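You operate a simulated robot arm through the tools that you are given. There is no shell and no other tool.

You run a simulated robot arm. Do the job below in one go: nothing can be reset, and whatever is moved stays where it is left.

TASK
Change the oil power pack over to pump one.
Fine: stop the running pump by its button first, its isolator off, pump one on, selected and left running.

Only the result counts: the job must be done as asked and must still hold three seconds after the hand-in. Knocking over, shifting, dropping, spilling or breaking anything else fails it.

THE ROBOT
A 7-joint arm with a two-finger parallel gripper, fixed in place. Base frame: the origin is at the foot of the arm, x ahead of it, y to its left, z up. Lengths are in m, angles in degrees, forces in N, time in s.
With the tool pointing down near the work surface it reaches from about 0.38 to 0.74 m from the base axis. Its first joint turns from -143.0 to 143.0 degrees. Payload 3 kg.
The tool frame sits at the grasp point between the pads (the TCP): z along the fingers, y along the line on which they close. The tips reach 0.03 m beyond it. The gripper opens to 0.11 m. The fingers are 0.02 m wide and 0.01 m thick; the gripper's body (0.048 by 0.112 m) begins 0.055 m behind the TCP.
Orientation is told as [roll, pitch, yaw] about the base's x, y, z axes, in that order, counted from this pose: with the fingers straight down and closing along the base's y, the tool's x points along the base's -x, its y along +y and its z along -z.

THE INTERFACE
- The arm moves only by the tool apply_moves. Its argument "moves" is a list of rows, each an object (a shift or turn left out is 0, a gripper value left out holds the last) with "offset": the shift along the tool's x, y, z in units of 400 mm (1.0 is 400 mm), a list of three; "delta_rot": the turn, a rotation vector about the tool's x, y, z in units of 90 degrees (1.0 is 90 degrees), a list of three; "claw": the closure, from 0 (fully open) to 1 (shut). In form: [{"offset": [x, y, z], "delta_rot": [ax, ay, az], "claw": claw}, ...]. A call has 1 to 20 rows; each row is the pose to reach, as a shift and turn from the pose commanded when the call began, along the tool's axes at that moment. A call with a number of a shift or a turn outside -1 to 1 is refused whole. Rows are played at 5 a second. More than 0.05 m and 8.6 degrees between two rows, or a gripper value outside its range, and nothing of the call is played. A pose out of reach is approached as far as the arm can. The call stops where the force on the tool passes 40 N (or 10 N more than at its start, if that is more) or the arm is blocked; 0.2 s more then pass. Each finger travels about 0.108 m/s and halts on what it meets, pressing with about 26 N; the grip force reading is that of the motor and also rises with nothing between the fingers. The clock runs only during rows and for 0.2 s after the last one: add rows that repeat a pose to give the fingers time. The reply holds the time, the measured pose of the TCP, the force on the tool along the base axes, the opening and the grip force, in the units named above and with some noise, with the torque about the TCP (base axes, N m) and any sound that the robot's microphone picked up.
- Cameras (640 x 400 px; columns grow to the right, rows downward): "scene" is fixed at [0.398, 0.6471, 1.626]; the picture's right is [-0.87, -0.49, 0.00], its down [-0.31, 0.54, -0.78] and it looks along [0.39, -0.68, -0.62] (base axes); focal length 320 px, centre (320, 200). "wrist" rides on the gripper at [0.072, 0.017, -0.103] in the tool frame; the picture's right is [-0.23, 0.97, 0.00], its down [-0.76, -0.18, -0.62] and it looks along [-0.61, -0.14, 0.78] (tool axes); focal length 222 px, centre (320, 200).
- snapshot(camera): a new picture of that camera. The clock stands still meanwhile.
- slide_trunk(by): slides the trunk up (or, below 0, down) by that many m; the arm rides with it, the base frame stays. It gives what a move gives, with no picture.
- pixel_to_xyz(camera, pixels): for up to 12 pixels [column, row] of the newest picture of that camera ("zoom" is the newest enlarged one), the place [x, y, z] in the base frame of the surface seen there, good to about 0.002 m, but the place of the scene camera against the robot may be out by one fixed shift of up to 0.012 m in any direction. The clock stands still meanwhile.
- zoom(camera, box): a new picture of the part [left, top, right, bottom] of that camera's present view, enlarged. The clock stands still meanwhile.
- sign_off(): hands the job in; it is judged then, once.

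Unless the task says otherwise, let go and move clear before handing in.

The tools are called after "Call:" as a command line: name --argument value ..., lists and objects as JSON in quotes. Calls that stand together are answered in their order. apply_moves: Moves the arm, as the interface text tells. Its arguments: {"type":"object","properties":{"moves":{"type":"array","items":{"type":"object","properties":{"offset":{"type":"array","items":{"type":"number"}},"delta_rot":{"type":"array","items":{"type":"number"}},"claw":{"type":"number"}}}}},"required":["moves"]} The other tools are called the same way: slide_trunk (by) slides the trunk up or down; snapshot (camera) takes a picture; pixel_to_xyz (camera, pixels) gives the place of the surface under pixels of a picture; zoom (camera, box) takes an enlarged picture of a part of a camera's view; sign_off () hands the job in.

At the start:

```text
t: 0.0
eef_pos: [0.6137, 0.1594, 1.293]
tcp_rot: [0.0, 0.1, 0.0]
contact_force: [-0.5, 0.6, 0.2]
ft_torque: [-0.02, 0.01, 0.03]
gripper_width: 0.11
gripper_force: 0.1
trunk travel left (down, up): [-0.831, 0.059]
```

scene: 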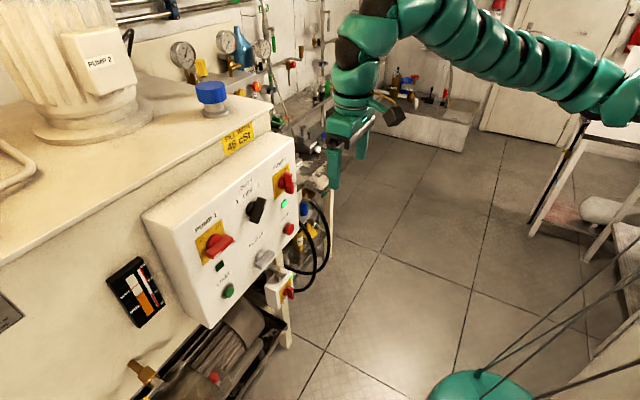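
wrist: 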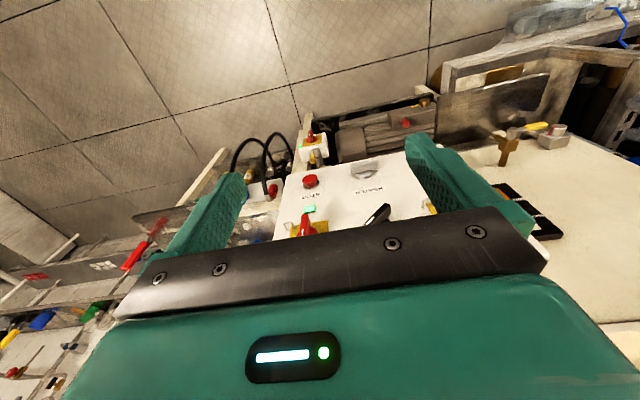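

The scene picture shows a control box around pixels (145-300, 135-325) with two red/yellow isolators (215,245) and (285,182), a black selector (256,210), and buttons green (228,290) and red (289,228). I'll enlarge it to read the labels.

Call:
zoom --camera "scene" --box '[140, 130, 320, 330]'

Call:
zoom --camera "wrist" --box '[230, 110, 450, 250]'

Call:
snapshot --camera "scene"

```text
2.00 times, centred on (230, 230) of scene
```

zoom: 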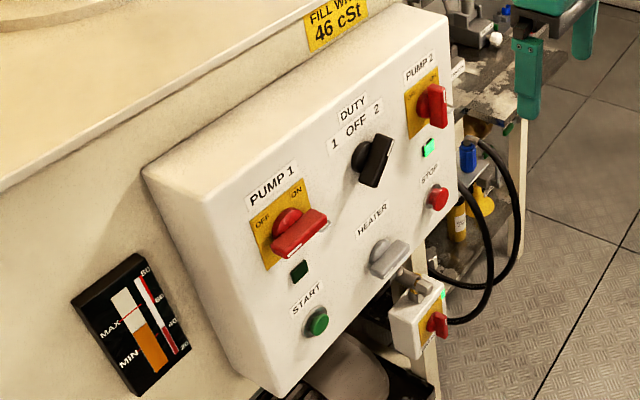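

```text
2.86 times, centred on (340, 180) of wrist
```

zoom: 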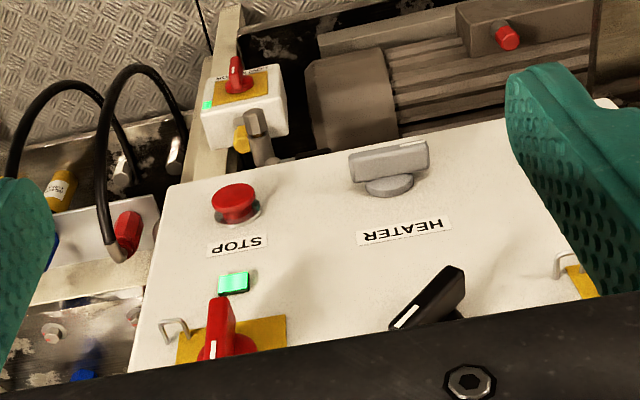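

```text
taken
```

scene: 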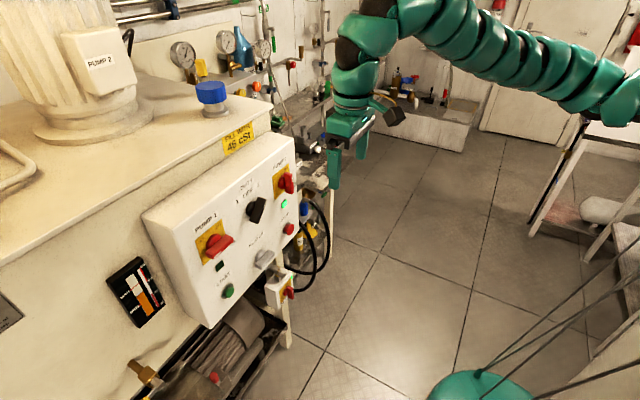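

The panel reads: PUMP 1 isolator (off, lamp dark), DUTY selector on 2, PUMP 2 isolator on with lit lamp, STOP red, HEATER grey, START green. Next I measure the plane of the panel and the places of the knobs.

Call:
zoom --camera "scene" --box '[190, 200, 310, 310]'

Call:
pixel_to_xyz --camera "scene" --pixels '[[150, 215], [293, 145], [211, 322], [295, 240], [206, 229], [220, 267], [228, 290], [289, 228], [264, 260], [284, 204], [256, 210], [288, 183]]'

Call:
pixel_to_xyz --camera "wrist" --pixels '[[310, 181], [309, 209], [368, 196], [363, 170], [374, 216], [306, 223], [288, 220], [290, 190], [312, 195], [380, 172], [390, 188], [340, 190]]'

```text
3.64 times, centred on (250, 255) of scene
```

zoom: 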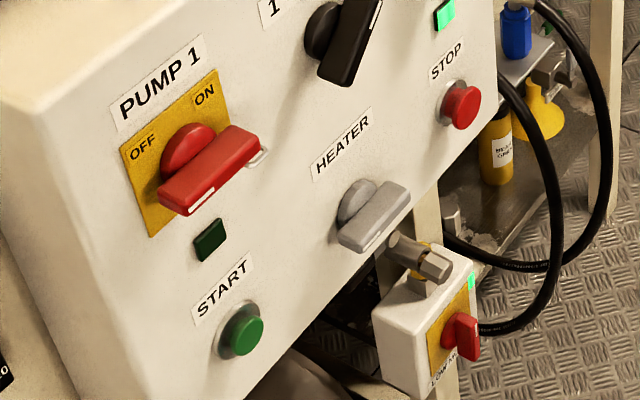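

```text
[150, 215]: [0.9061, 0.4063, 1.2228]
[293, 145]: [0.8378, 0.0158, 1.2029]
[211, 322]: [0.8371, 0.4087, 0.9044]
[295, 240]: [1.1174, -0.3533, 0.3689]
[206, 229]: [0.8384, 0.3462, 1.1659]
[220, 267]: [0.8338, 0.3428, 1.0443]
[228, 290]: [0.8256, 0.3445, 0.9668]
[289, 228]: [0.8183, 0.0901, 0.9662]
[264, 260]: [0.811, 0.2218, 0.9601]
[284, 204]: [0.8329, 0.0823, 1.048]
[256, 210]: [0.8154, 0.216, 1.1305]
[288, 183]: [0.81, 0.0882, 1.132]
```

```text
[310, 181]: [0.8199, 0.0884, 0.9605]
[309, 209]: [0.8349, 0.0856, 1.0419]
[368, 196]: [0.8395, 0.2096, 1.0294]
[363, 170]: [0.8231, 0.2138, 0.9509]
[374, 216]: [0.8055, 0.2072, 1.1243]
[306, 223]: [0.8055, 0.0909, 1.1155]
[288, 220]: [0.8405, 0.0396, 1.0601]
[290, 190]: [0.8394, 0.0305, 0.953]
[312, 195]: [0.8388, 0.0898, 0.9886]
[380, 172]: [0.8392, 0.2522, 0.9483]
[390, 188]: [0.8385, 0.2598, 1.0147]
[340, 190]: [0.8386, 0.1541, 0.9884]
```

The panel is an upright plane at x≈0.839 facing the robot; PUMP 2 isolator is near (y 0.09, z 1.13), STOP near (0.82, 0.088, 0.96), and the wrist readings agree. I'll turn the tool so the fingers point at the panel (+x), holding the TCP well clear of it.

Call:
apply_moves --moves '[{"delta_rot": [0, -0.09, 0]}, {"delta_rot": [0, -0.18, 0]}, {"delta_rot": [0, -0.27, 0]}, {"delta_rot": [0, -0.36, 0]}, {"delta_rot": [0, -0.45, 0]}, {"delta_rot": [0, -0.54, 0]}, {"delta_rot": [0, -0.63, 0]}, {"delta_rot": [0, -0.72, 0]}, {"delta_rot": [0, -0.81, 0]}, {"delta_rot": [0, -0.9, 0]}, {"delta_rot": [0, -0.95, 0]}, {"delta_rot": [0, -1.0, 0]}, {"delta_rot": [0, -1.0, 0]}]'

```text
t: 2.8
eef_pos: [0.6129, 0.1589, 1.294]
tcp_rot: [177.3, -89.9, -177.3]
contact_force: [0.1, -0.6, 0.4]
ft_torque: [0.03, -0.02, 0.01]
gripper_width: 0.11
gripper_force: 0.0
out of reach, approached as far as the arm can: row 2, 3, 4, 5
trunk travel left (down, up): [-0.831, 0.059]
```

The tool now points forward at (0.613, 0.159, 1.294). I'll look at both cameras before approaching.

Call:
snapshot --camera "wrist"

Call:
snapshot --camera "scene"

```text
taken
```

wrist: 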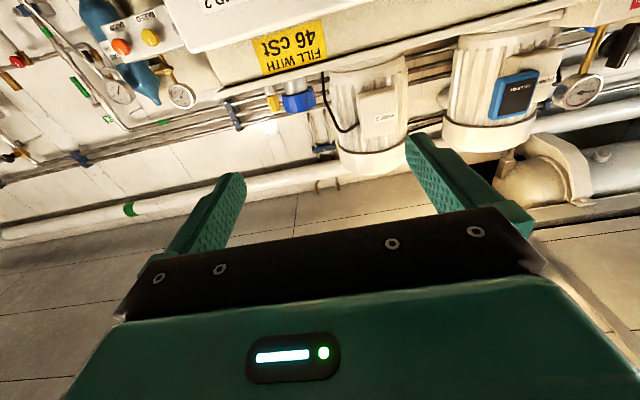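

```text
taken
```

scene: 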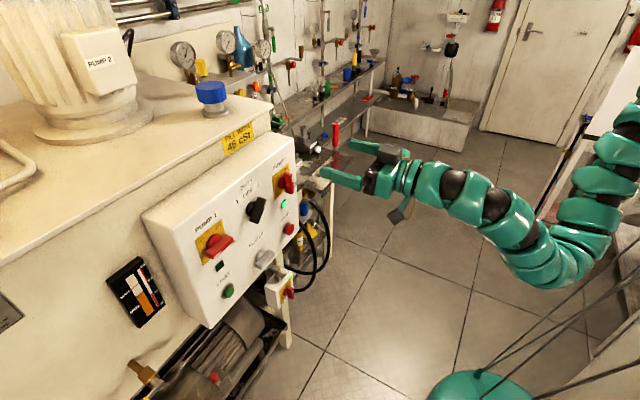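

The arm's elbow hangs around pixel (540,270), and the picture is clear in front of the panel. Before sliding the trunk I check where the elbow and the nearby objects are.

Call:
pixel_to_xyz --camera "scene" --pixels '[[540, 270], [480, 385], [600, 200], [395, 212], [560, 200], [600, 235], [630, 260], [520, 340], [470, 190], [620, 150], [430, 250], [610, 330]]'

Call:
zoom --camera "scene" --box '[400, 150, 640, 400]'

```text
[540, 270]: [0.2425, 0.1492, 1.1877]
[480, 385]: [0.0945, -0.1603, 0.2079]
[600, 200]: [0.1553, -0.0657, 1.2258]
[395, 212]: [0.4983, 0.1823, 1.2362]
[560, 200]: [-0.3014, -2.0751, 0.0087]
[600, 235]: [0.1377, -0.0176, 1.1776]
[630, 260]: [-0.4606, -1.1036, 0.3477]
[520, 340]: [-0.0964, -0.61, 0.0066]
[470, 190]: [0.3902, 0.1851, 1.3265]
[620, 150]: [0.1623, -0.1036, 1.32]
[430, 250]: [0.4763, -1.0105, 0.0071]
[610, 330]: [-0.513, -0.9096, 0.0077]
```

```text
1.60 times, centred on (520, 275) of scene
```

zoom: 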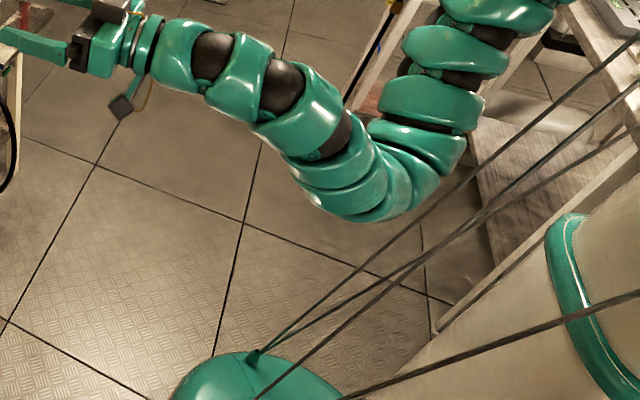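

The elbow is near (0.24, 0.15, 1.19) with free floor below. I check the small box and hoses by STOP (pixels 285,290 and 320,240) for how far they stick out.

Call:
zoom --camera "scene" --box '[250, 190, 350, 310]'

Call:
pixel_to_xyz --camera "scene" --pixels '[[289, 292], [275, 296], [279, 283], [328, 240], [322, 262], [315, 205], [293, 268], [285, 303], [289, 283], [213, 376], [140, 372]]'

```text
3.33 times, centred on (300, 250) of scene
```

zoom: 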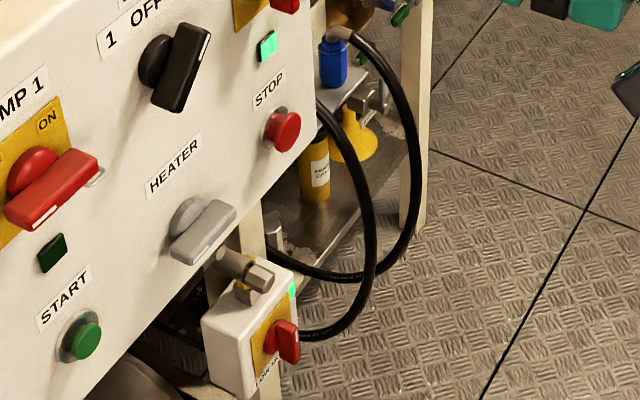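

```text
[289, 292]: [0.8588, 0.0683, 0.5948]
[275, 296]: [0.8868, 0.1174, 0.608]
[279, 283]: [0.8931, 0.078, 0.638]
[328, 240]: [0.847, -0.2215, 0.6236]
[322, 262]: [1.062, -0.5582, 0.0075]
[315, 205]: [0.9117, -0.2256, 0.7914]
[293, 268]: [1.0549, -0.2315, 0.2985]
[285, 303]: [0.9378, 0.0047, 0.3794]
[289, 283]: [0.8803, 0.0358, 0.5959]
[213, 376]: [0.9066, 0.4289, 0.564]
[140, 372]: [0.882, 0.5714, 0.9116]
```

Nothing below the panel sticks out past x≈0.85, so the way is clear. I slide the trunk down so the TCP comes to about the height of the STOP button.

Call:
slide_trunk --by -0.33

Call:
snapshot --camera "wrist"

Call:
snapshot --camera "scene"

```text
t: 6.0
eef_pos: [0.6137, 0.1582, 0.9642]
tcp_rot: [168.0, -89.9, -168.2]
contact_force: [-0.2, 0.5, 1.9]
ft_torque: [-0.02, 0.05, 0.03]
gripper_width: 0.11
gripper_force: 0.0
trunk travel left (down, up): [-0.501, 0.389]
```

```text
taken
```

wrist: 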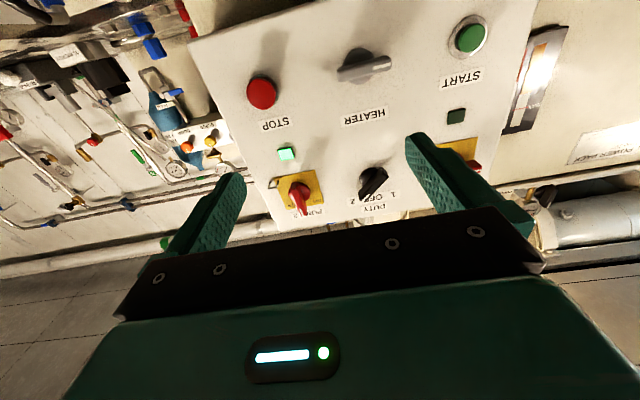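

```text
taken
```

scene: 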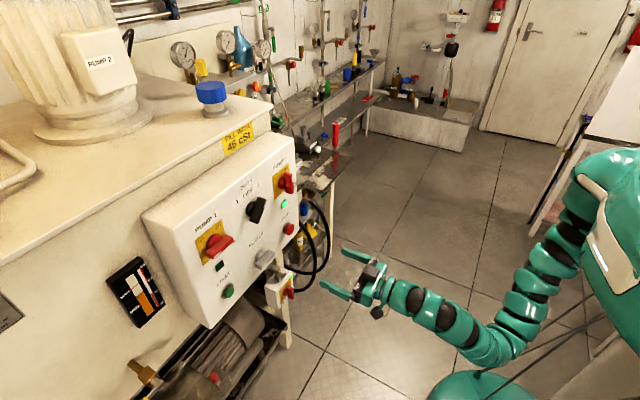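

The wrist view now shows the whole panel upside down: STOP (262,93), HEATER (365,67), START (470,38), PUMP 2 isolator (300,197), DUTY selector (373,182). I enlarge and measure them.

Call:
zoom --camera "wrist" --box '[240, 120, 420, 230]'

Call:
pixel_to_xyz --camera "wrist" --pixels '[[262, 93], [470, 38], [298, 185], [303, 207], [296, 195], [368, 190], [383, 172], [374, 180], [287, 153], [365, 67], [456, 116], [273, 184]]'

```text
3.56 times, centred on (330, 175) of wrist
```

zoom: 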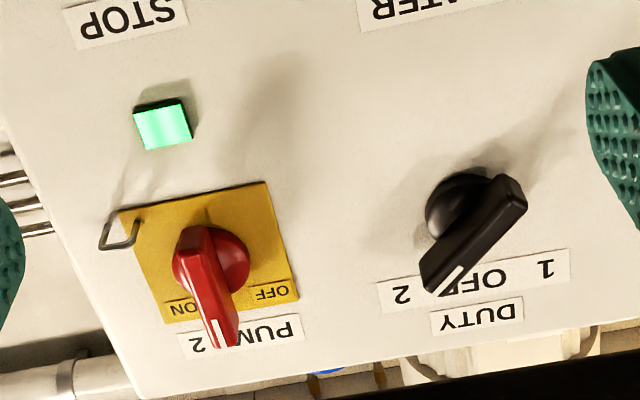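

```text
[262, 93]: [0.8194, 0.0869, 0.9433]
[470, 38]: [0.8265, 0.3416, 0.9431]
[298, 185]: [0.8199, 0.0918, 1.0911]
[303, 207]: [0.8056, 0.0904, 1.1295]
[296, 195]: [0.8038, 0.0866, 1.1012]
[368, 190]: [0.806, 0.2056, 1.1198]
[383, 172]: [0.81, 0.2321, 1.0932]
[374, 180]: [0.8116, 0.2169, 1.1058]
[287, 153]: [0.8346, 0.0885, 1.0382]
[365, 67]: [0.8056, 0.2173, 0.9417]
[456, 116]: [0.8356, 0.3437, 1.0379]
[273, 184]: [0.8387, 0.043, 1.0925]
```

I need finer geometry of the handles. Zooming on each control in turn, starting with the PUMP 2 isolator.

Call:
zoom --camera "wrist" --box '[260, 165, 340, 215]'

```text
8.00 times, centred on (300, 190) of wrist
```

zoom: 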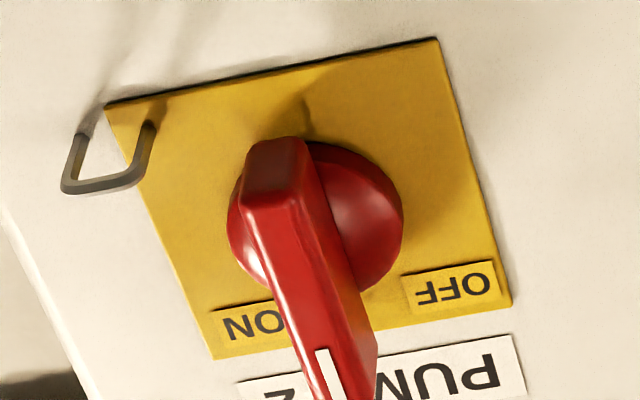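

Call:
pixel_to_xyz --camera "zoom" --pixels '[[110, 110], [432, 45], [505, 300], [222, 350], [255, 160], [262, 230], [325, 370], [370, 220], [350, 365], [305, 220], [65, 188], [130, 185]]'

Call:
zoom --camera "wrist" --box '[230, 60, 310, 125]'

```text
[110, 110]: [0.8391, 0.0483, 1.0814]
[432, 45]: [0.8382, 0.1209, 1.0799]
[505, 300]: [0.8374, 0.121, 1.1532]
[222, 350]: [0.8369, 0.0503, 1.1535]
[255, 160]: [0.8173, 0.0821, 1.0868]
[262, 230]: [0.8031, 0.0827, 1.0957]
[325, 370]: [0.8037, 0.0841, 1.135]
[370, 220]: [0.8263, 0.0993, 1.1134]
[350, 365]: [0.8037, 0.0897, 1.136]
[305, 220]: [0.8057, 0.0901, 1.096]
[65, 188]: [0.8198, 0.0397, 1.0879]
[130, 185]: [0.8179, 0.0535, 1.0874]
```

```text
6.15 times, centred on (270, 92) of wrist
```

zoom: 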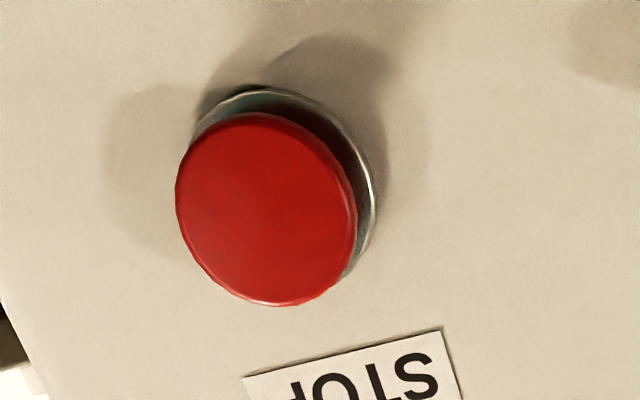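

PUMP 2 plate is centred at (y 0.085, z 1.117) with the handle upright (ON), its front at x≈0.8035. Now I measure STOP's face from this zoom, centre at zoom pixel (267,208).

Call:
pixel_to_xyz --camera "zoom" --pixels '[[267, 208], [190, 190], [345, 220], [265, 130], [275, 295], [365, 200], [420, 200], [120, 220]]'

Call:
zoom --camera "wrist" --box '[430, 5, 510, 65]'

```text
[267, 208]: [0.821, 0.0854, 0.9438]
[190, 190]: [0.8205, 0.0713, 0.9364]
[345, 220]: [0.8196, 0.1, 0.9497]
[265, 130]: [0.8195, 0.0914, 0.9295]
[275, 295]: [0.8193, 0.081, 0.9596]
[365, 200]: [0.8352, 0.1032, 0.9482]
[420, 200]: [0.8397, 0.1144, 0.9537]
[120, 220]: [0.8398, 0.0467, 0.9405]
```

```text
6.67 times, centred on (470, 35) of wrist
```

zoom: 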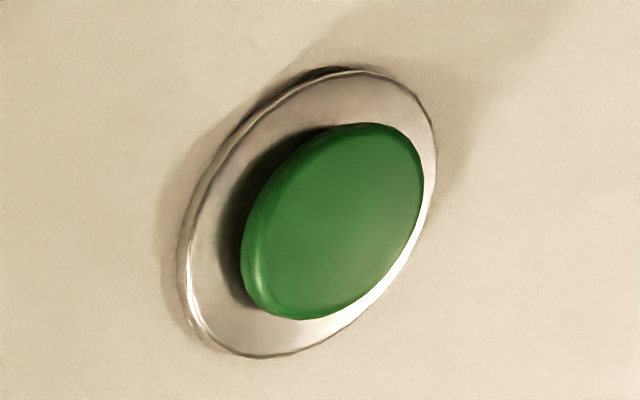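

STOP's face is centred at about (0.820, 0.0857, 0.944). Now the START face in the newest zoom, the selector, and PUMP 1's side.

Call:
pixel_to_xyz --camera "zoom" --pixels '[[335, 222], [255, 270], [415, 180], [365, 135], [300, 310], [210, 240], [420, 120]]'

Call:
zoom --camera "wrist" --box '[340, 155, 420, 215]'

```text
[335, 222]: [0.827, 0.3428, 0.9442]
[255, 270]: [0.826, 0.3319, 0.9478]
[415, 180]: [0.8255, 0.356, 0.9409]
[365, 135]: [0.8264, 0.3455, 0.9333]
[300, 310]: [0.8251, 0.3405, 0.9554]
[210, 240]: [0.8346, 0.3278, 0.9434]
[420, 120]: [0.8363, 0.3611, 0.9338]
```

```text
6.67 times, centred on (380, 185) of wrist
```

zoom: 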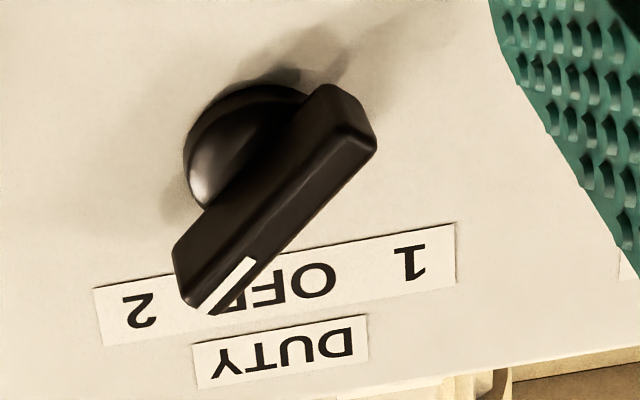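

Call:
pixel_to_xyz --camera "zoom" --pixels '[[325, 100], [365, 150], [270, 210], [225, 305], [185, 275], [240, 255], [300, 200], [200, 180], [220, 110], [345, 160], [255, 260]]'

```text
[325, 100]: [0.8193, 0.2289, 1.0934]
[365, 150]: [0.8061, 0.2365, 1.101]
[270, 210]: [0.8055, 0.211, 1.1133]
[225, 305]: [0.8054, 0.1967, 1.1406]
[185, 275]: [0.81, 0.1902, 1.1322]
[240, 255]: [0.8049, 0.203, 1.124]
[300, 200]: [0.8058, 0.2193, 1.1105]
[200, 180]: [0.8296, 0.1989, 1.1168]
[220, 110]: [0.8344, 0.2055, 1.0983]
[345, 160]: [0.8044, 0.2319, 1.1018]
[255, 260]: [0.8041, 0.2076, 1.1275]
```

The controls form a grid: columns y≈0.0855 / 0.214 / 0.343, rows z≈1.117 and 0.944. I shut the fingers and move in front of STOP, tips about 15 mm short of its face.

Call:
apply_moves --moves '[{"offset": [0.025, -0.09, 0], "claw": 1}, {"offset": [0.0505, -0.181, 0], "claw": 1}, {"offset": [0.0505, -0.181, 0.1], "claw": 1}, {"offset": [0.0505, -0.181, 0.2], "claw": 1}, {"offset": [0.0505, -0.181, 0.3], "claw": 1}, {"offset": [0.0505, -0.181, 0.4], "claw": 1}, {"offset": [0.0505, -0.181, 0.4], "claw": 1}]'

Call:
snapshot --camera "wrist"

Call:
snapshot --camera "scene"

```text
t: 7.7
eef_pos: [0.7731, 0.0858, 0.9438]
tcp_rot: [38.8, -90.1, -38.9]
contact_force: [-0.4, 0.0, 0.1]
ft_torque: [-0.03, -0.02, -0.02]
gripper_width: 0.0
gripper_force: 26.3
trunk travel left (down, up): [-0.501, 0.389]
```

```text
taken
```

wrist: 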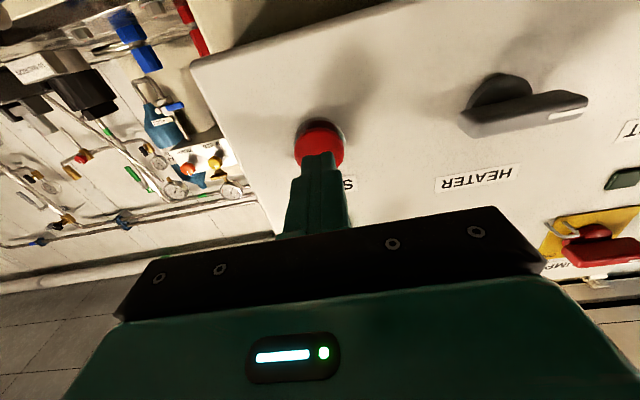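

```text
taken
```

scene: 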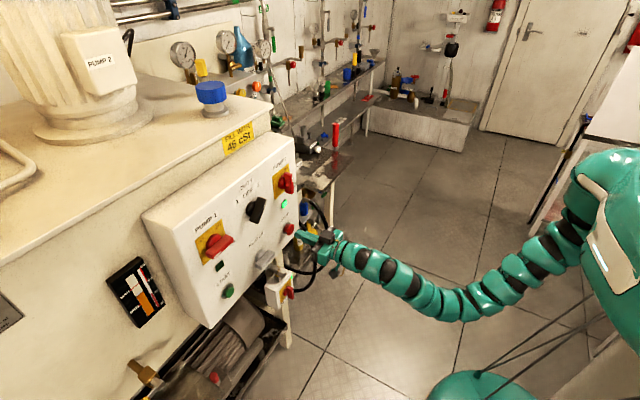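

The closed tips sit right in front of STOP (320,145), touching nothing, with the PUMP 2 lamp still lit in the scene view (284,204). I press in small steps and back off within the same call.

Call:
apply_moves --moves '[{"offset": [0, 0, 0.03], "claw": 1}, {"offset": [0, 0, 0.04], "claw": 1}, {"offset": [0, 0, 0.045], "claw": 1}, {"offset": [0, 0, 0.05], "claw": 1}, {"offset": [0, 0, 0.055], "claw": 1}, {"offset": [0, 0, 0.06], "claw": 1}]'

Call:
snapshot --camera "scene"

```text
t: 9.1
eef_pos: [0.7959, 0.0869, 0.9444]
tcp_rot: [144.4, -89.8, -144.7]
contact_force: [-16.0, -2.3, -2.7]
ft_torque: [-0.03, 0.1, -0.04]
gripper_width: 0.0
gripper_force: 25.7
trunk travel left (down, up): [-0.501, 0.389]
heard: click
```

```text
taken
```

scene: 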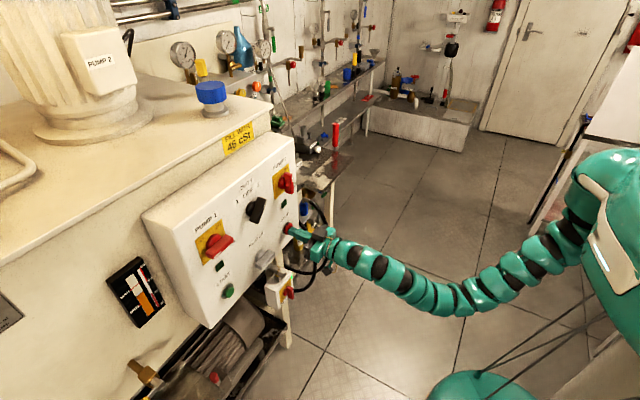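

A click was heard and the PUMP 2 lamp (284,204) is now dark, so the pump stopped. I back away from STOP, then raise the trunk to the isolator row.

Call:
apply_moves --moves '[{"offset": [0, 0, -0.06], "claw": 1}, {"offset": [0, 0, -0.16], "claw": 1}, {"offset": [0, 0, -0.25], "claw": 0.7}, {"offset": [0, 0, -0.25], "claw": 0.5}, {"offset": [0, 0, -0.25], "claw": 0.5}]'

Call:
slide_trunk --by 0.173

Call:
snapshot --camera "wrist"

Call:
snapshot --camera "scene"

```text
t: 10.2
eef_pos: [0.6965, 0.0869, 0.942]
tcp_rot: [-89.1, -90.1, 89.0]
contact_force: [0.6, 0.6, 0.2]
ft_torque: [0.0, -0.01, -0.02]
gripper_width: 0.055
gripper_force: 0.1
trunk travel left (down, up): [-0.501, 0.389]
```

```text
t: 12.2
eef_pos: [0.6977, 0.086, 1.115]
tcp_rot: [-64.8, -90.0, 64.8]
contact_force: [-0.3, -0.7, -0.1]
ft_torque: [-0.02, 0.02, -0.01]
gripper_width: 0.0549
gripper_force: 0.0
trunk travel left (down, up): [-0.674, 0.216]
```

```text
taken
```

wrist: 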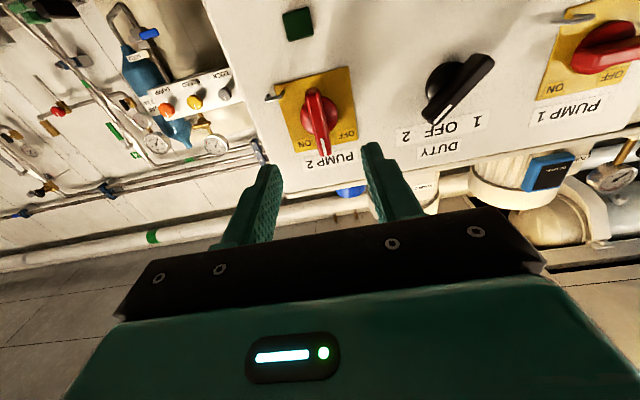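

```text
taken
```

scene: 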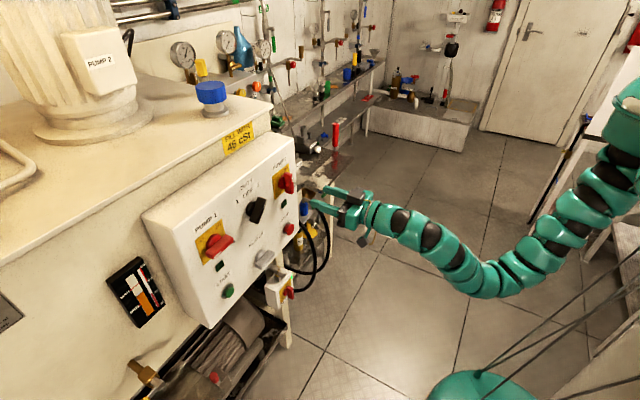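

The PUMP 2 lamp (298,22 in the wrist view) is dark, and the isolator handle (320,120) is upright in front of the fingers. I re-measure it from here before closing in.

Call:
zoom --camera "wrist" --box '[265, 60, 365, 165]'

Call:
pixel_to_xyz --camera "wrist" --pixels '[[281, 82], [349, 68], [356, 140], [297, 158], [312, 100], [322, 148], [320, 125], [317, 92], [329, 146], [341, 110], [303, 120]]'

```text
3.81 times, centred on (315, 112) of wrist
```

zoom: 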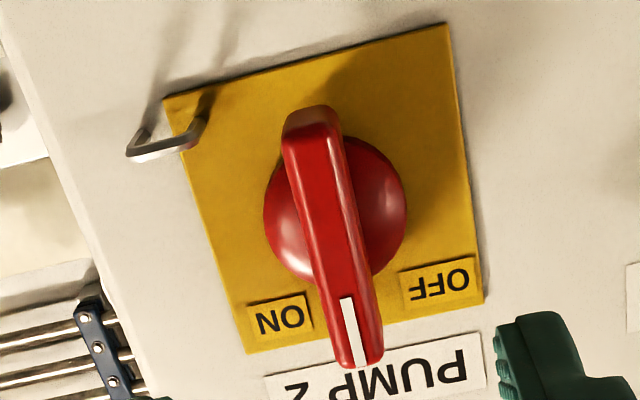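

```text
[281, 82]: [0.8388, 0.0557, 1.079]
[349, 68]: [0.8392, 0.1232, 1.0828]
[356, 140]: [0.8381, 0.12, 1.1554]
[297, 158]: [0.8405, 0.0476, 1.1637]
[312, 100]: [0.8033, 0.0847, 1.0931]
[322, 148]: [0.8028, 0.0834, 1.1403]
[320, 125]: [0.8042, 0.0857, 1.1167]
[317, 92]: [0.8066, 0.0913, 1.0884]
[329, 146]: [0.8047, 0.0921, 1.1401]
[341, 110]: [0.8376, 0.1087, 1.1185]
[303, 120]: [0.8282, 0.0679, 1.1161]
```

The handle is centred at about (y 0.0865, z 1.117), front face x≈0.8035, and the half-open fingers straddle it clear of the staple (zoom 165,140). I advance until the tips reach x≈0.817, then close.

Call:
apply_moves --moves '[{"offset": [-0.004, 0.001, 0.08], "claw": 0.5}, {"offset": [-0.004, 0.001, 0.14], "claw": 0.5}, {"offset": [-0.004, 0.001, 0.18], "claw": 0.5}, {"offset": [-0.004, 0.001, 0.21], "claw": 0.5}, {"offset": [-0.004, 0.001, 0.225], "claw": 0.5}, {"offset": [-0.004, 0.001, 0.225], "claw": 0.5}]'

Call:
snapshot --camera "wrist"

```text
t: 13.6
eef_pos: [0.7883, 0.0869, 1.1168]
tcp_rot: [26.3, -90.0, -26.1]
contact_force: [-0.3, 0.8, -0.1]
ft_torque: [0.0, -0.03, -0.01]
gripper_width: 0.0549
gripper_force: 0.0
trunk travel left (down, up): [-0.674, 0.216]
```

```text
taken
```

wrist: 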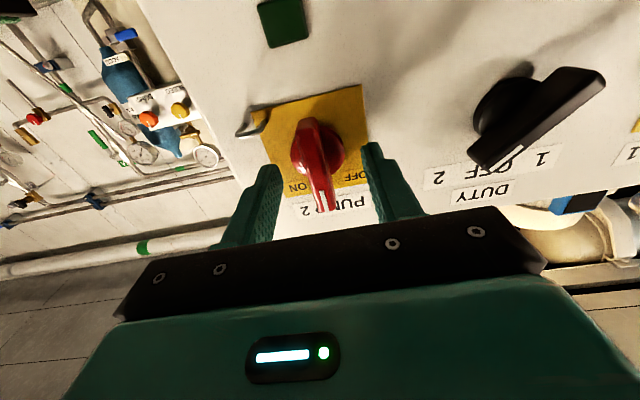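

The fingers stand either side of the red handle (320,165) with no contact force. I close on it.

Call:
apply_moves --moves '[{"claw": 0.75}, {"claw": 1}, {"claw": 1}, {"claw": 1}]'

Call:
snapshot --camera "wrist"

```text
t: 14.6
eef_pos: [0.7864, 0.0844, 1.1171]
tcp_rot: [76.7, -90.0, -76.7]
contact_force: [-0.4, -9.3, -0.2]
ft_torque: [0.01, -0.14, -0.18]
gripper_width: 0.0136
gripper_force: 44.8
trunk travel left (down, up): [-0.674, 0.216]
```

```text
taken
```

wrist: 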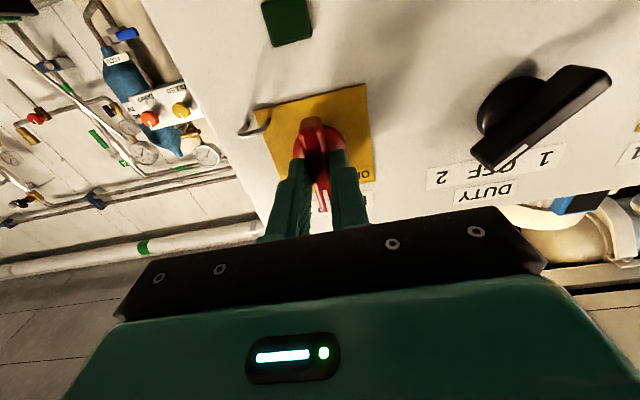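

The handle is held (width 0.0136) with about 9 N of side load, so the knob's axis lies ~2 mm to -y. I re-centre by that and turn counter-clockwise (as seen from the front) by 90° to OFF.

Call:
apply_moves --moves '[{"offset": [0, -0.006, 0], "claw": 1}, {"offset": [0, -0.006, 0], "delta_rot": [0, 0, -0.08], "claw": 1}, {"offset": [0, -0.006, 0], "delta_rot": [0, 0, -0.16], "claw": 1}, {"offset": [0, -0.006, 0], "delta_rot": [0, 0, -0.24], "claw": 1}, {"offset": [0, -0.006, 0], "delta_rot": [0, 0, -0.32], "claw": 1}, {"offset": [0, -0.006, 0], "delta_rot": [0, 0, -0.4], "claw": 1}, {"offset": [0, -0.006, 0], "delta_rot": [0, 0, -0.48], "claw": 1}, {"offset": [0, -0.006, 0], "delta_rot": [0, 0, -0.56], "claw": 1}, {"offset": [0, -0.006, 0], "delta_rot": [0, 0, -0.64], "claw": 1}, {"offset": [0, -0.006, 0], "delta_rot": [0, 0, -0.72], "claw": 1}, {"offset": [0, -0.006, 0], "delta_rot": [0, 0, -0.8], "claw": 1}, {"offset": [0, -0.006, 0], "delta_rot": [0, 0, -0.88], "claw": 1}, {"offset": [0, -0.006, 0], "delta_rot": [0, 0, -0.95], "claw": 1}, {"offset": [0, -0.006, 0], "delta_rot": [0, 0, -1.0], "claw": 1}, {"offset": [0, -0.006, 0], "delta_rot": [0, 0, -1.0], "claw": 1}]'

Call:
snapshot --camera "wrist"

Call:
snapshot --camera "scene"

```text
t: 17.8
eef_pos: [0.7884, 0.0849, 1.1188]
tcp_rot: [-90.1, 0.0, 90.0]
contact_force: [18.5, 0.1, 20.9]
ft_torque: [0.07, -0.41, 0.47]
gripper_width: 0.0137
gripper_force: 44.8
trunk travel left (down, up): [-0.674, 0.216]
```

```text
taken
```

wrist: 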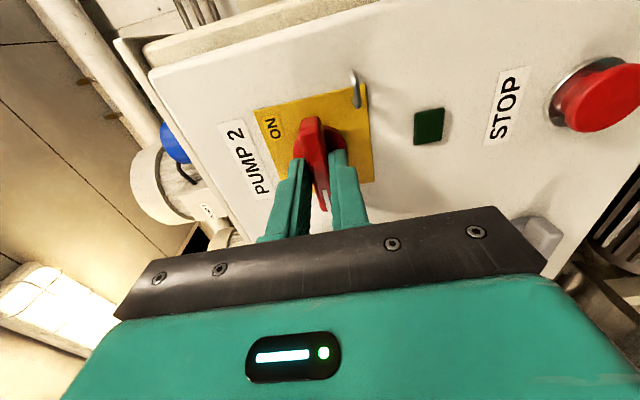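

```text
taken
```

scene: 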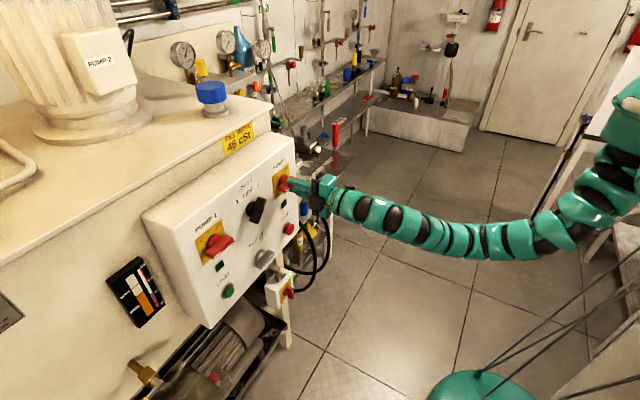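

The tool has turned the full 90° and the handle now lies level toward OFF; the residual torque about x is small. I release, back straight out, and look at the result.

Call:
apply_moves --moves '[{"claw": 0.85}, {"claw": 0.6}, {"claw": 0.5}, {"claw": 0.5}, {"offset": [0, 0, -0.05], "claw": 0.5}, {"offset": [0, 0, -0.12], "claw": 0.5}, {"offset": [0, 0, -0.22], "claw": 0.5}, {"offset": [0, 0, -0.22], "claw": 0.5}]'

Call:
snapshot --camera "wrist"

Call:
zoom --camera "scene" --box '[180, 150, 320, 310]'

```text
t: 19.6
eef_pos: [0.6993, 0.0846, 1.117]
tcp_rot: [-90.0, 0.0, 89.9]
contact_force: [1.2, -0.1, -0.2]
ft_torque: [0.01, 0.0, 0.0]
gripper_width: 0.0552
gripper_force: 0.0
trunk travel left (down, up): [-0.674, 0.216]
```

```text
taken
```

wrist: 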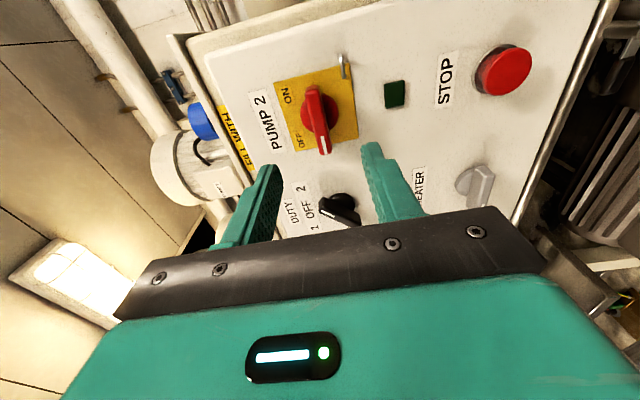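

```text
2.50 times, centred on (250, 230) of scene
```

zoom: 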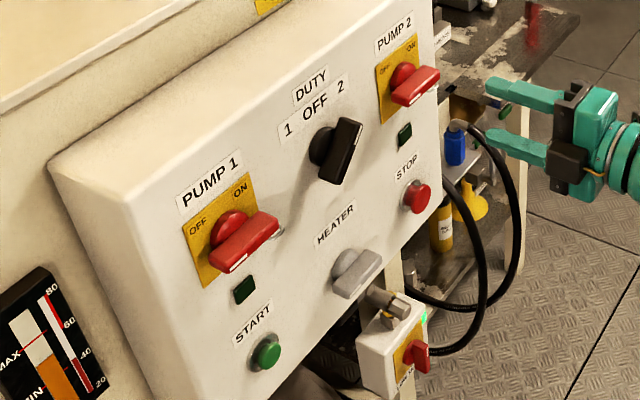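

PUMP 2's handle now lies level with its mark at OFF, exactly like PUMP 1's present OFF position, and its lamp is dark. I move sideways at this stand-off to in front of PUMP 1 (y≈0.343).

Call:
apply_moves --moves '[{"offset": [-0.11, 0, 0], "claw": 0.5}, {"offset": [-0.22, 0, 0], "claw": 0.5}, {"offset": [-0.33, 0, 0], "claw": 0.5}, {"offset": [-0.44, 0, 0], "claw": 0.5}, {"offset": [-0.55, 0, 0], "claw": 0.5}, {"offset": [-0.645, 0, 0], "claw": 0.5}, {"offset": [-0.645, 0, 0], "claw": 0.5}]'

Call:
snapshot --camera "wrist"

Call:
zoom --camera "wrist" --box '[260, 50, 380, 170]'

```text
t: 21.2
eef_pos: [0.699, 0.3415, 1.1172]
tcp_rot: [-89.9, 0.0, 90.0]
contact_force: [-1.1, 0.2, 0.0]
ft_torque: [-0.01, 0.0, 0.0]
gripper_width: 0.055
gripper_force: 0.0
trunk travel left (down, up): [-0.674, 0.216]
```

```text
taken
```

wrist: 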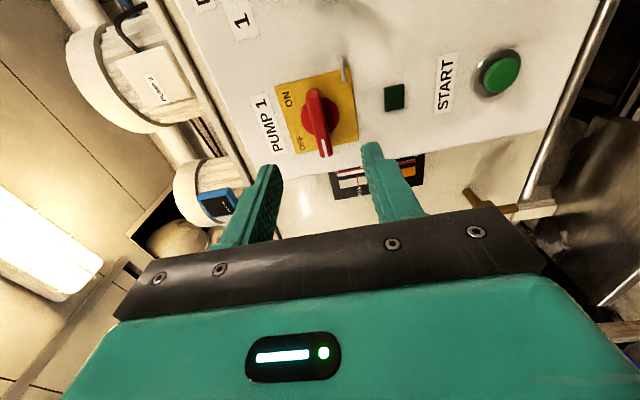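

```text
3.33 times, centred on (320, 110) of wrist
```

zoom: 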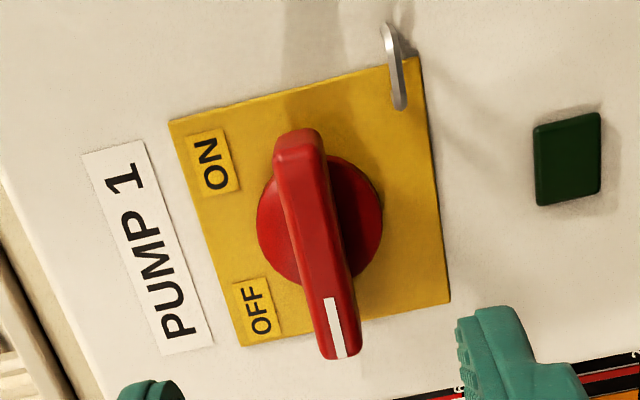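

Call:
pixel_to_xyz --camera "zoom" --pixels '[[175, 125], [415, 65], [445, 298], [245, 340], [285, 170], [320, 165], [318, 350], [352, 345], [310, 240], [340, 240], [370, 210]]'

```text
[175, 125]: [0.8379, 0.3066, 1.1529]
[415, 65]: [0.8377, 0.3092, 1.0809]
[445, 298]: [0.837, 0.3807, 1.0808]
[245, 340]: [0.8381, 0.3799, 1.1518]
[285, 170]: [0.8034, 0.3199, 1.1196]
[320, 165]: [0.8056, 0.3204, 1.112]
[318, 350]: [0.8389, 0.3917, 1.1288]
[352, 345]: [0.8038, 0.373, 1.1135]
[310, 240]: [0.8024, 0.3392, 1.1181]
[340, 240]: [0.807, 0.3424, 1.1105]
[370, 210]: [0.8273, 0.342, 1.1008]
```

PUMP 1's plate is centred at (y 0.344, z 1.117) with its handle level, mark at OFF; the staple (zoom 395,75) is clear of the finger paths. I advance around the handle and close on it.

Call:
apply_moves --moves '[{"offset": [-0.006, -0.002, 0.08], "claw": 0.5}, {"offset": [-0.006, -0.002, 0.14], "claw": 0.5}, {"offset": [-0.006, -0.002, 0.18], "claw": 0.5}, {"offset": [-0.006, -0.002, 0.21], "claw": 0.5}, {"offset": [-0.006, -0.002, 0.22], "claw": 0.5}, {"offset": [-0.006, -0.002, 0.22], "claw": 0.75}, {"offset": [-0.006, -0.002, 0.22], "claw": 1}, {"offset": [-0.006, -0.002, 0.22], "claw": 1}, {"offset": [-0.006, -0.002, 0.22], "claw": 1}]'

Call:
snapshot --camera "wrist"

```text
t: 23.2
eef_pos: [0.7879, 0.3448, 1.1179]
tcp_rot: [-90.0, 0.0, 90.0]
contact_force: [-0.1, 1.3, 1.8]
ft_torque: [0.0, -0.01, 0.66]
gripper_width: 0.0138
gripper_force: 44.9
trunk travel left (down, up): [-0.674, 0.216]
```

```text
taken
```

wrist: 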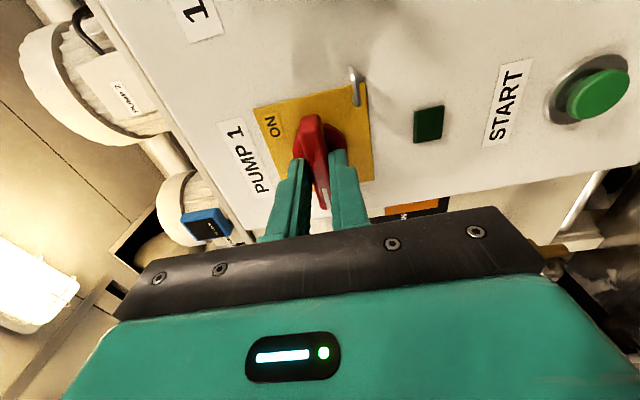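

The handle is gripped (0.0138) with almost no side load. I turn it clockwise by 90° to ON.

Call:
apply_moves --moves '[{"delta_rot": [0, 0, 0.08], "claw": 1}, {"delta_rot": [0, 0, 0.16], "claw": 1}, {"delta_rot": [0, 0, 0.24], "claw": 1}, {"delta_rot": [0, 0, 0.32], "claw": 1}, {"delta_rot": [0, 0, 0.4], "claw": 1}, {"delta_rot": [0, 0, 0.48], "claw": 1}, {"delta_rot": [0, 0, 0.56], "claw": 1}, {"delta_rot": [0, 0, 0.64], "claw": 1}, {"delta_rot": [0, 0, 0.72], "claw": 1}, {"delta_rot": [0, 0, 0.8], "claw": 1}, {"delta_rot": [0, 0, 0.88], "claw": 1}, {"delta_rot": [0, 0, 0.95], "claw": 1}, {"delta_rot": [0, 0, 1.0], "claw": 1}, {"delta_rot": [0, 0, 1.0], "claw": 1}]'

Call:
snapshot --camera "wrist"

```text
t: 26.2
eef_pos: [0.7867, 0.3447, 1.1181]
tcp_rot: [126.6, -89.8, -126.6]
contact_force: [3.0, 1.9, 8.7]
ft_torque: [-0.07, -0.09, 0.05]
gripper_width: 0.0135
gripper_force: 44.5
trunk travel left (down, up): [-0.674, 0.216]
```

```text
taken
```

wrist: 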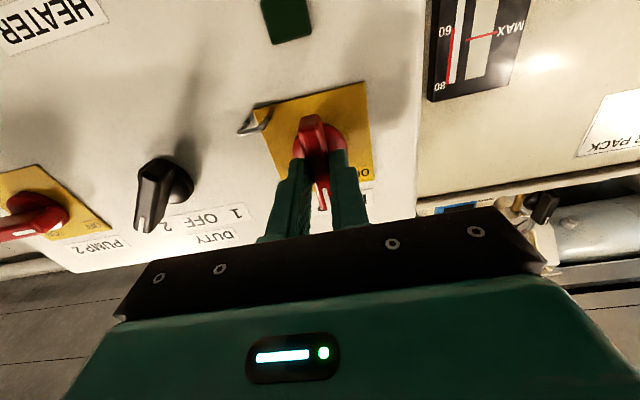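

The PUMP 1 handle is now upright like PUMP 2's was when ON. I release and back straight out, then check.

Call:
apply_moves --moves '[{"claw": 0.85}, {"claw": 0.6}, {"claw": 0.5}, {"claw": 0.5}, {"offset": [0, 0, -0.05], "claw": 0.5}, {"offset": [0, 0, -0.12], "claw": 0.5}, {"offset": [0, 0, -0.22], "claw": 0.5}, {"offset": [0, 0, -0.22], "claw": 0.5}]'

Call:
snapshot --camera "wrist"

Call:
zoom --camera "scene" --box '[160, 140, 320, 320]'

```text
t: 28.0
eef_pos: [0.7002, 0.3437, 1.119]
tcp_rot: [42.6, -89.9, -42.6]
contact_force: [-0.3, 0.1, -0.5]
ft_torque: [0.01, -0.02, 0.01]
gripper_width: 0.0552
gripper_force: 0.0
trunk travel left (down, up): [-0.674, 0.216]
```

```text
taken
```

wrist: 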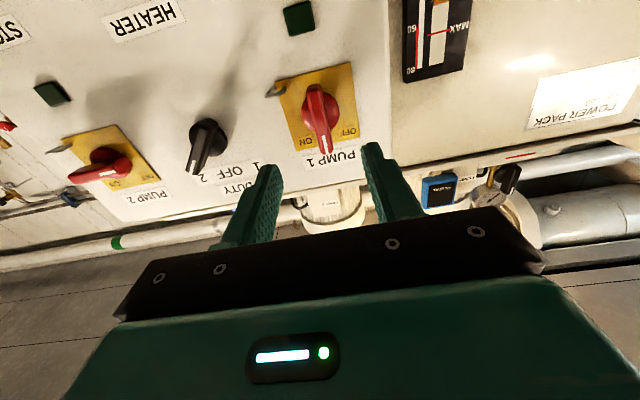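

```text
2.22 times, centred on (240, 230) of scene
```

zoom: 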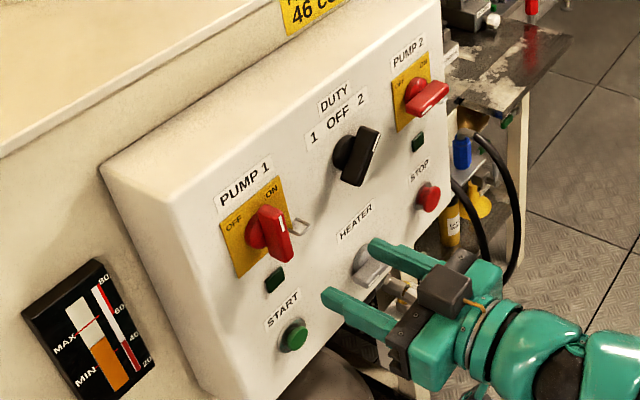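

Both isolators are as wanted: PUMP 1 upright (ON), PUMP 2 level (OFF). I move over to the DUTY selector (y≈0.2145, z≈1.1175) and roll the fingers 45° clockwise to match its handle at "2".

Call:
apply_moves --moves '[{"offset": [0.001, -0.06, 0], "delta_rot": [0, 0, 0.085], "claw": 0.5}, {"offset": [0.002, -0.12, 0], "delta_rot": [0, 0, 0.17], "claw": 0.5}, {"offset": [0.003, -0.18, 0], "delta_rot": [0, 0, 0.255], "claw": 0.5}, {"offset": [0.004, -0.24, 0], "delta_rot": [0, 0, 0.34], "claw": 0.5}, {"offset": [0.004, -0.29, 0], "delta_rot": [0, 0, 0.425], "claw": 0.5}, {"offset": [0.004, -0.323, 0], "delta_rot": [0, 0, 0.5], "claw": 0.5}, {"offset": [0.004, -0.323, 0], "delta_rot": [0, 0, 0.5], "claw": 0.5}]'

Call:
snapshot --camera "wrist"

Call:
zoom --camera "wrist" --box '[260, 50, 380, 170]'

```text
t: 29.6
eef_pos: [0.7004, 0.2157, 1.116]
tcp_rot: [90.0, -45.0, -89.9]
contact_force: [0.4, -0.2, 0.1]
ft_torque: [0.02, 0.01, -0.02]
gripper_width: 0.055
gripper_force: 0.1
trunk travel left (down, up): [-0.674, 0.216]
```

```text
taken
```

wrist: 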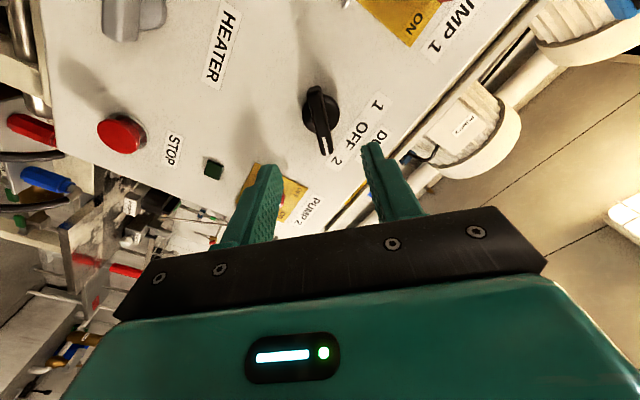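

```text
3.33 times, centred on (320, 110) of wrist
```

zoom: 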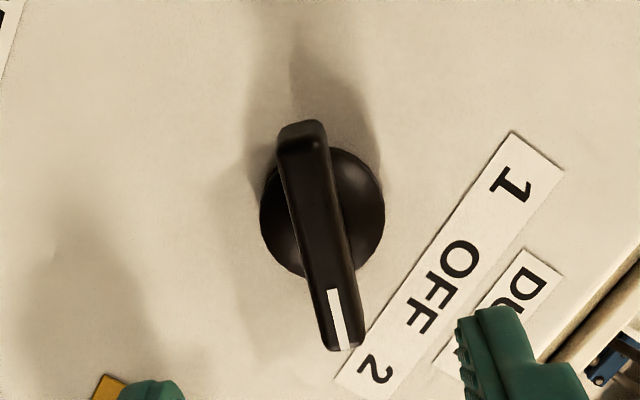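

The selector handle (320,120) appears in the same place between the fingers as the isolators did. I measure it once more before closing in.

Call:
pixel_to_xyz --camera "zoom" --pixels '[[285, 160], [325, 155], [330, 340], [352, 335], [305, 240], [340, 240], [320, 240], [370, 200], [278, 230]]'

```text
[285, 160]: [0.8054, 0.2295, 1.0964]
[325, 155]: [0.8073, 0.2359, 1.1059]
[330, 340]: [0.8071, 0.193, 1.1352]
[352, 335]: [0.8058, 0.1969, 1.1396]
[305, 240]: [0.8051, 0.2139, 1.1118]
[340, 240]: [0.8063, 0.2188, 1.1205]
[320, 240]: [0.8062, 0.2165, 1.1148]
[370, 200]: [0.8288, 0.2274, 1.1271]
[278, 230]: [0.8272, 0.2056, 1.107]
```

The selector's axis is at about (y 0.2143, z 1.118), front x≈0.805. I advance along it and close.

Call:
apply_moves --moves '[{"offset": [-0.0045, 0.001, 0.08], "claw": 0.5}, {"offset": [-0.0045, 0.001, 0.14], "claw": 0.5}, {"offset": [-0.0045, 0.001, 0.18], "claw": 0.5}, {"offset": [-0.0045, 0.001, 0.21], "claw": 0.5}, {"offset": [-0.0045, 0.001, 0.22], "claw": 0.5}, {"offset": [-0.0045, 0.001, 0.22], "claw": 0.75}, {"offset": [-0.0045, 0.001, 0.22], "claw": 1}, {"offset": [-0.0045, 0.001, 0.22], "claw": 1}, {"offset": [-0.0045, 0.001, 0.22], "claw": 1}]'

Call:
snapshot --camera "wrist"

```text
t: 31.6
eef_pos: [0.788, 0.2152, 1.1165]
tcp_rot: [90.0, -45.1, -89.9]
contact_force: [2.2, 0.7, 2.0]
ft_torque: [0.02, 0.26, 0.3]
gripper_width: 0.0136
gripper_force: 45.3
trunk travel left (down, up): [-0.674, 0.216]
```

```text
taken
```

wrist: 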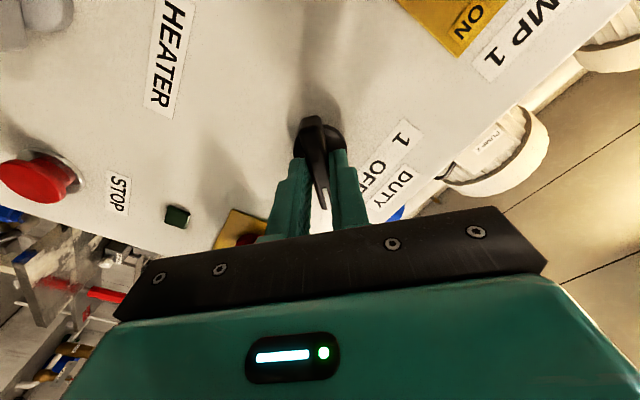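

The selector is held (0.0136) with little side load. I turn it counter-clockwise through OFF to 1, 90° in all.

Call:
apply_moves --moves '[{"delta_rot": [0, 0, -0.08], "claw": 1}, {"delta_rot": [0, 0, -0.16], "claw": 1}, {"delta_rot": [0, 0, -0.24], "claw": 1}, {"delta_rot": [0, 0, -0.32], "claw": 1}, {"delta_rot": [0, 0, -0.4], "claw": 1}, {"delta_rot": [0, 0, -0.48], "claw": 1}, {"delta_rot": [0, 0, -0.56], "claw": 1}, {"delta_rot": [0, 0, -0.64], "claw": 1}, {"delta_rot": [0, 0, -0.72], "claw": 1}, {"delta_rot": [0, 0, -0.8], "claw": 1}, {"delta_rot": [0, 0, -0.88], "claw": 1}, {"delta_rot": [0, 0, -0.95], "claw": 1}, {"delta_rot": [0, 0, -1.0], "claw": 1}, {"delta_rot": [0, 0, -1.0], "claw": 1}]'

Call:
snapshot --camera "wrist"

```text
t: 34.6
eef_pos: [0.7882, 0.2137, 1.1178]
tcp_rot: [-90.0, -44.9, 89.9]
contact_force: [0.9, -0.9, 0.3]
ft_torque: [0.05, 0.69, -0.63]
gripper_width: 0.0137
gripper_force: 45.3
trunk travel left (down, up): [-0.674, 0.216]
```

```text
taken
```

wrist: 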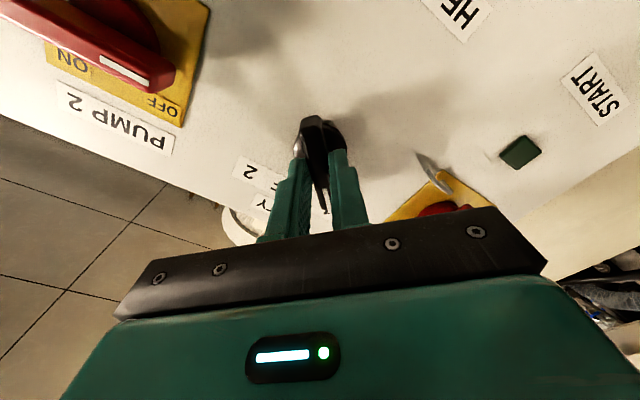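

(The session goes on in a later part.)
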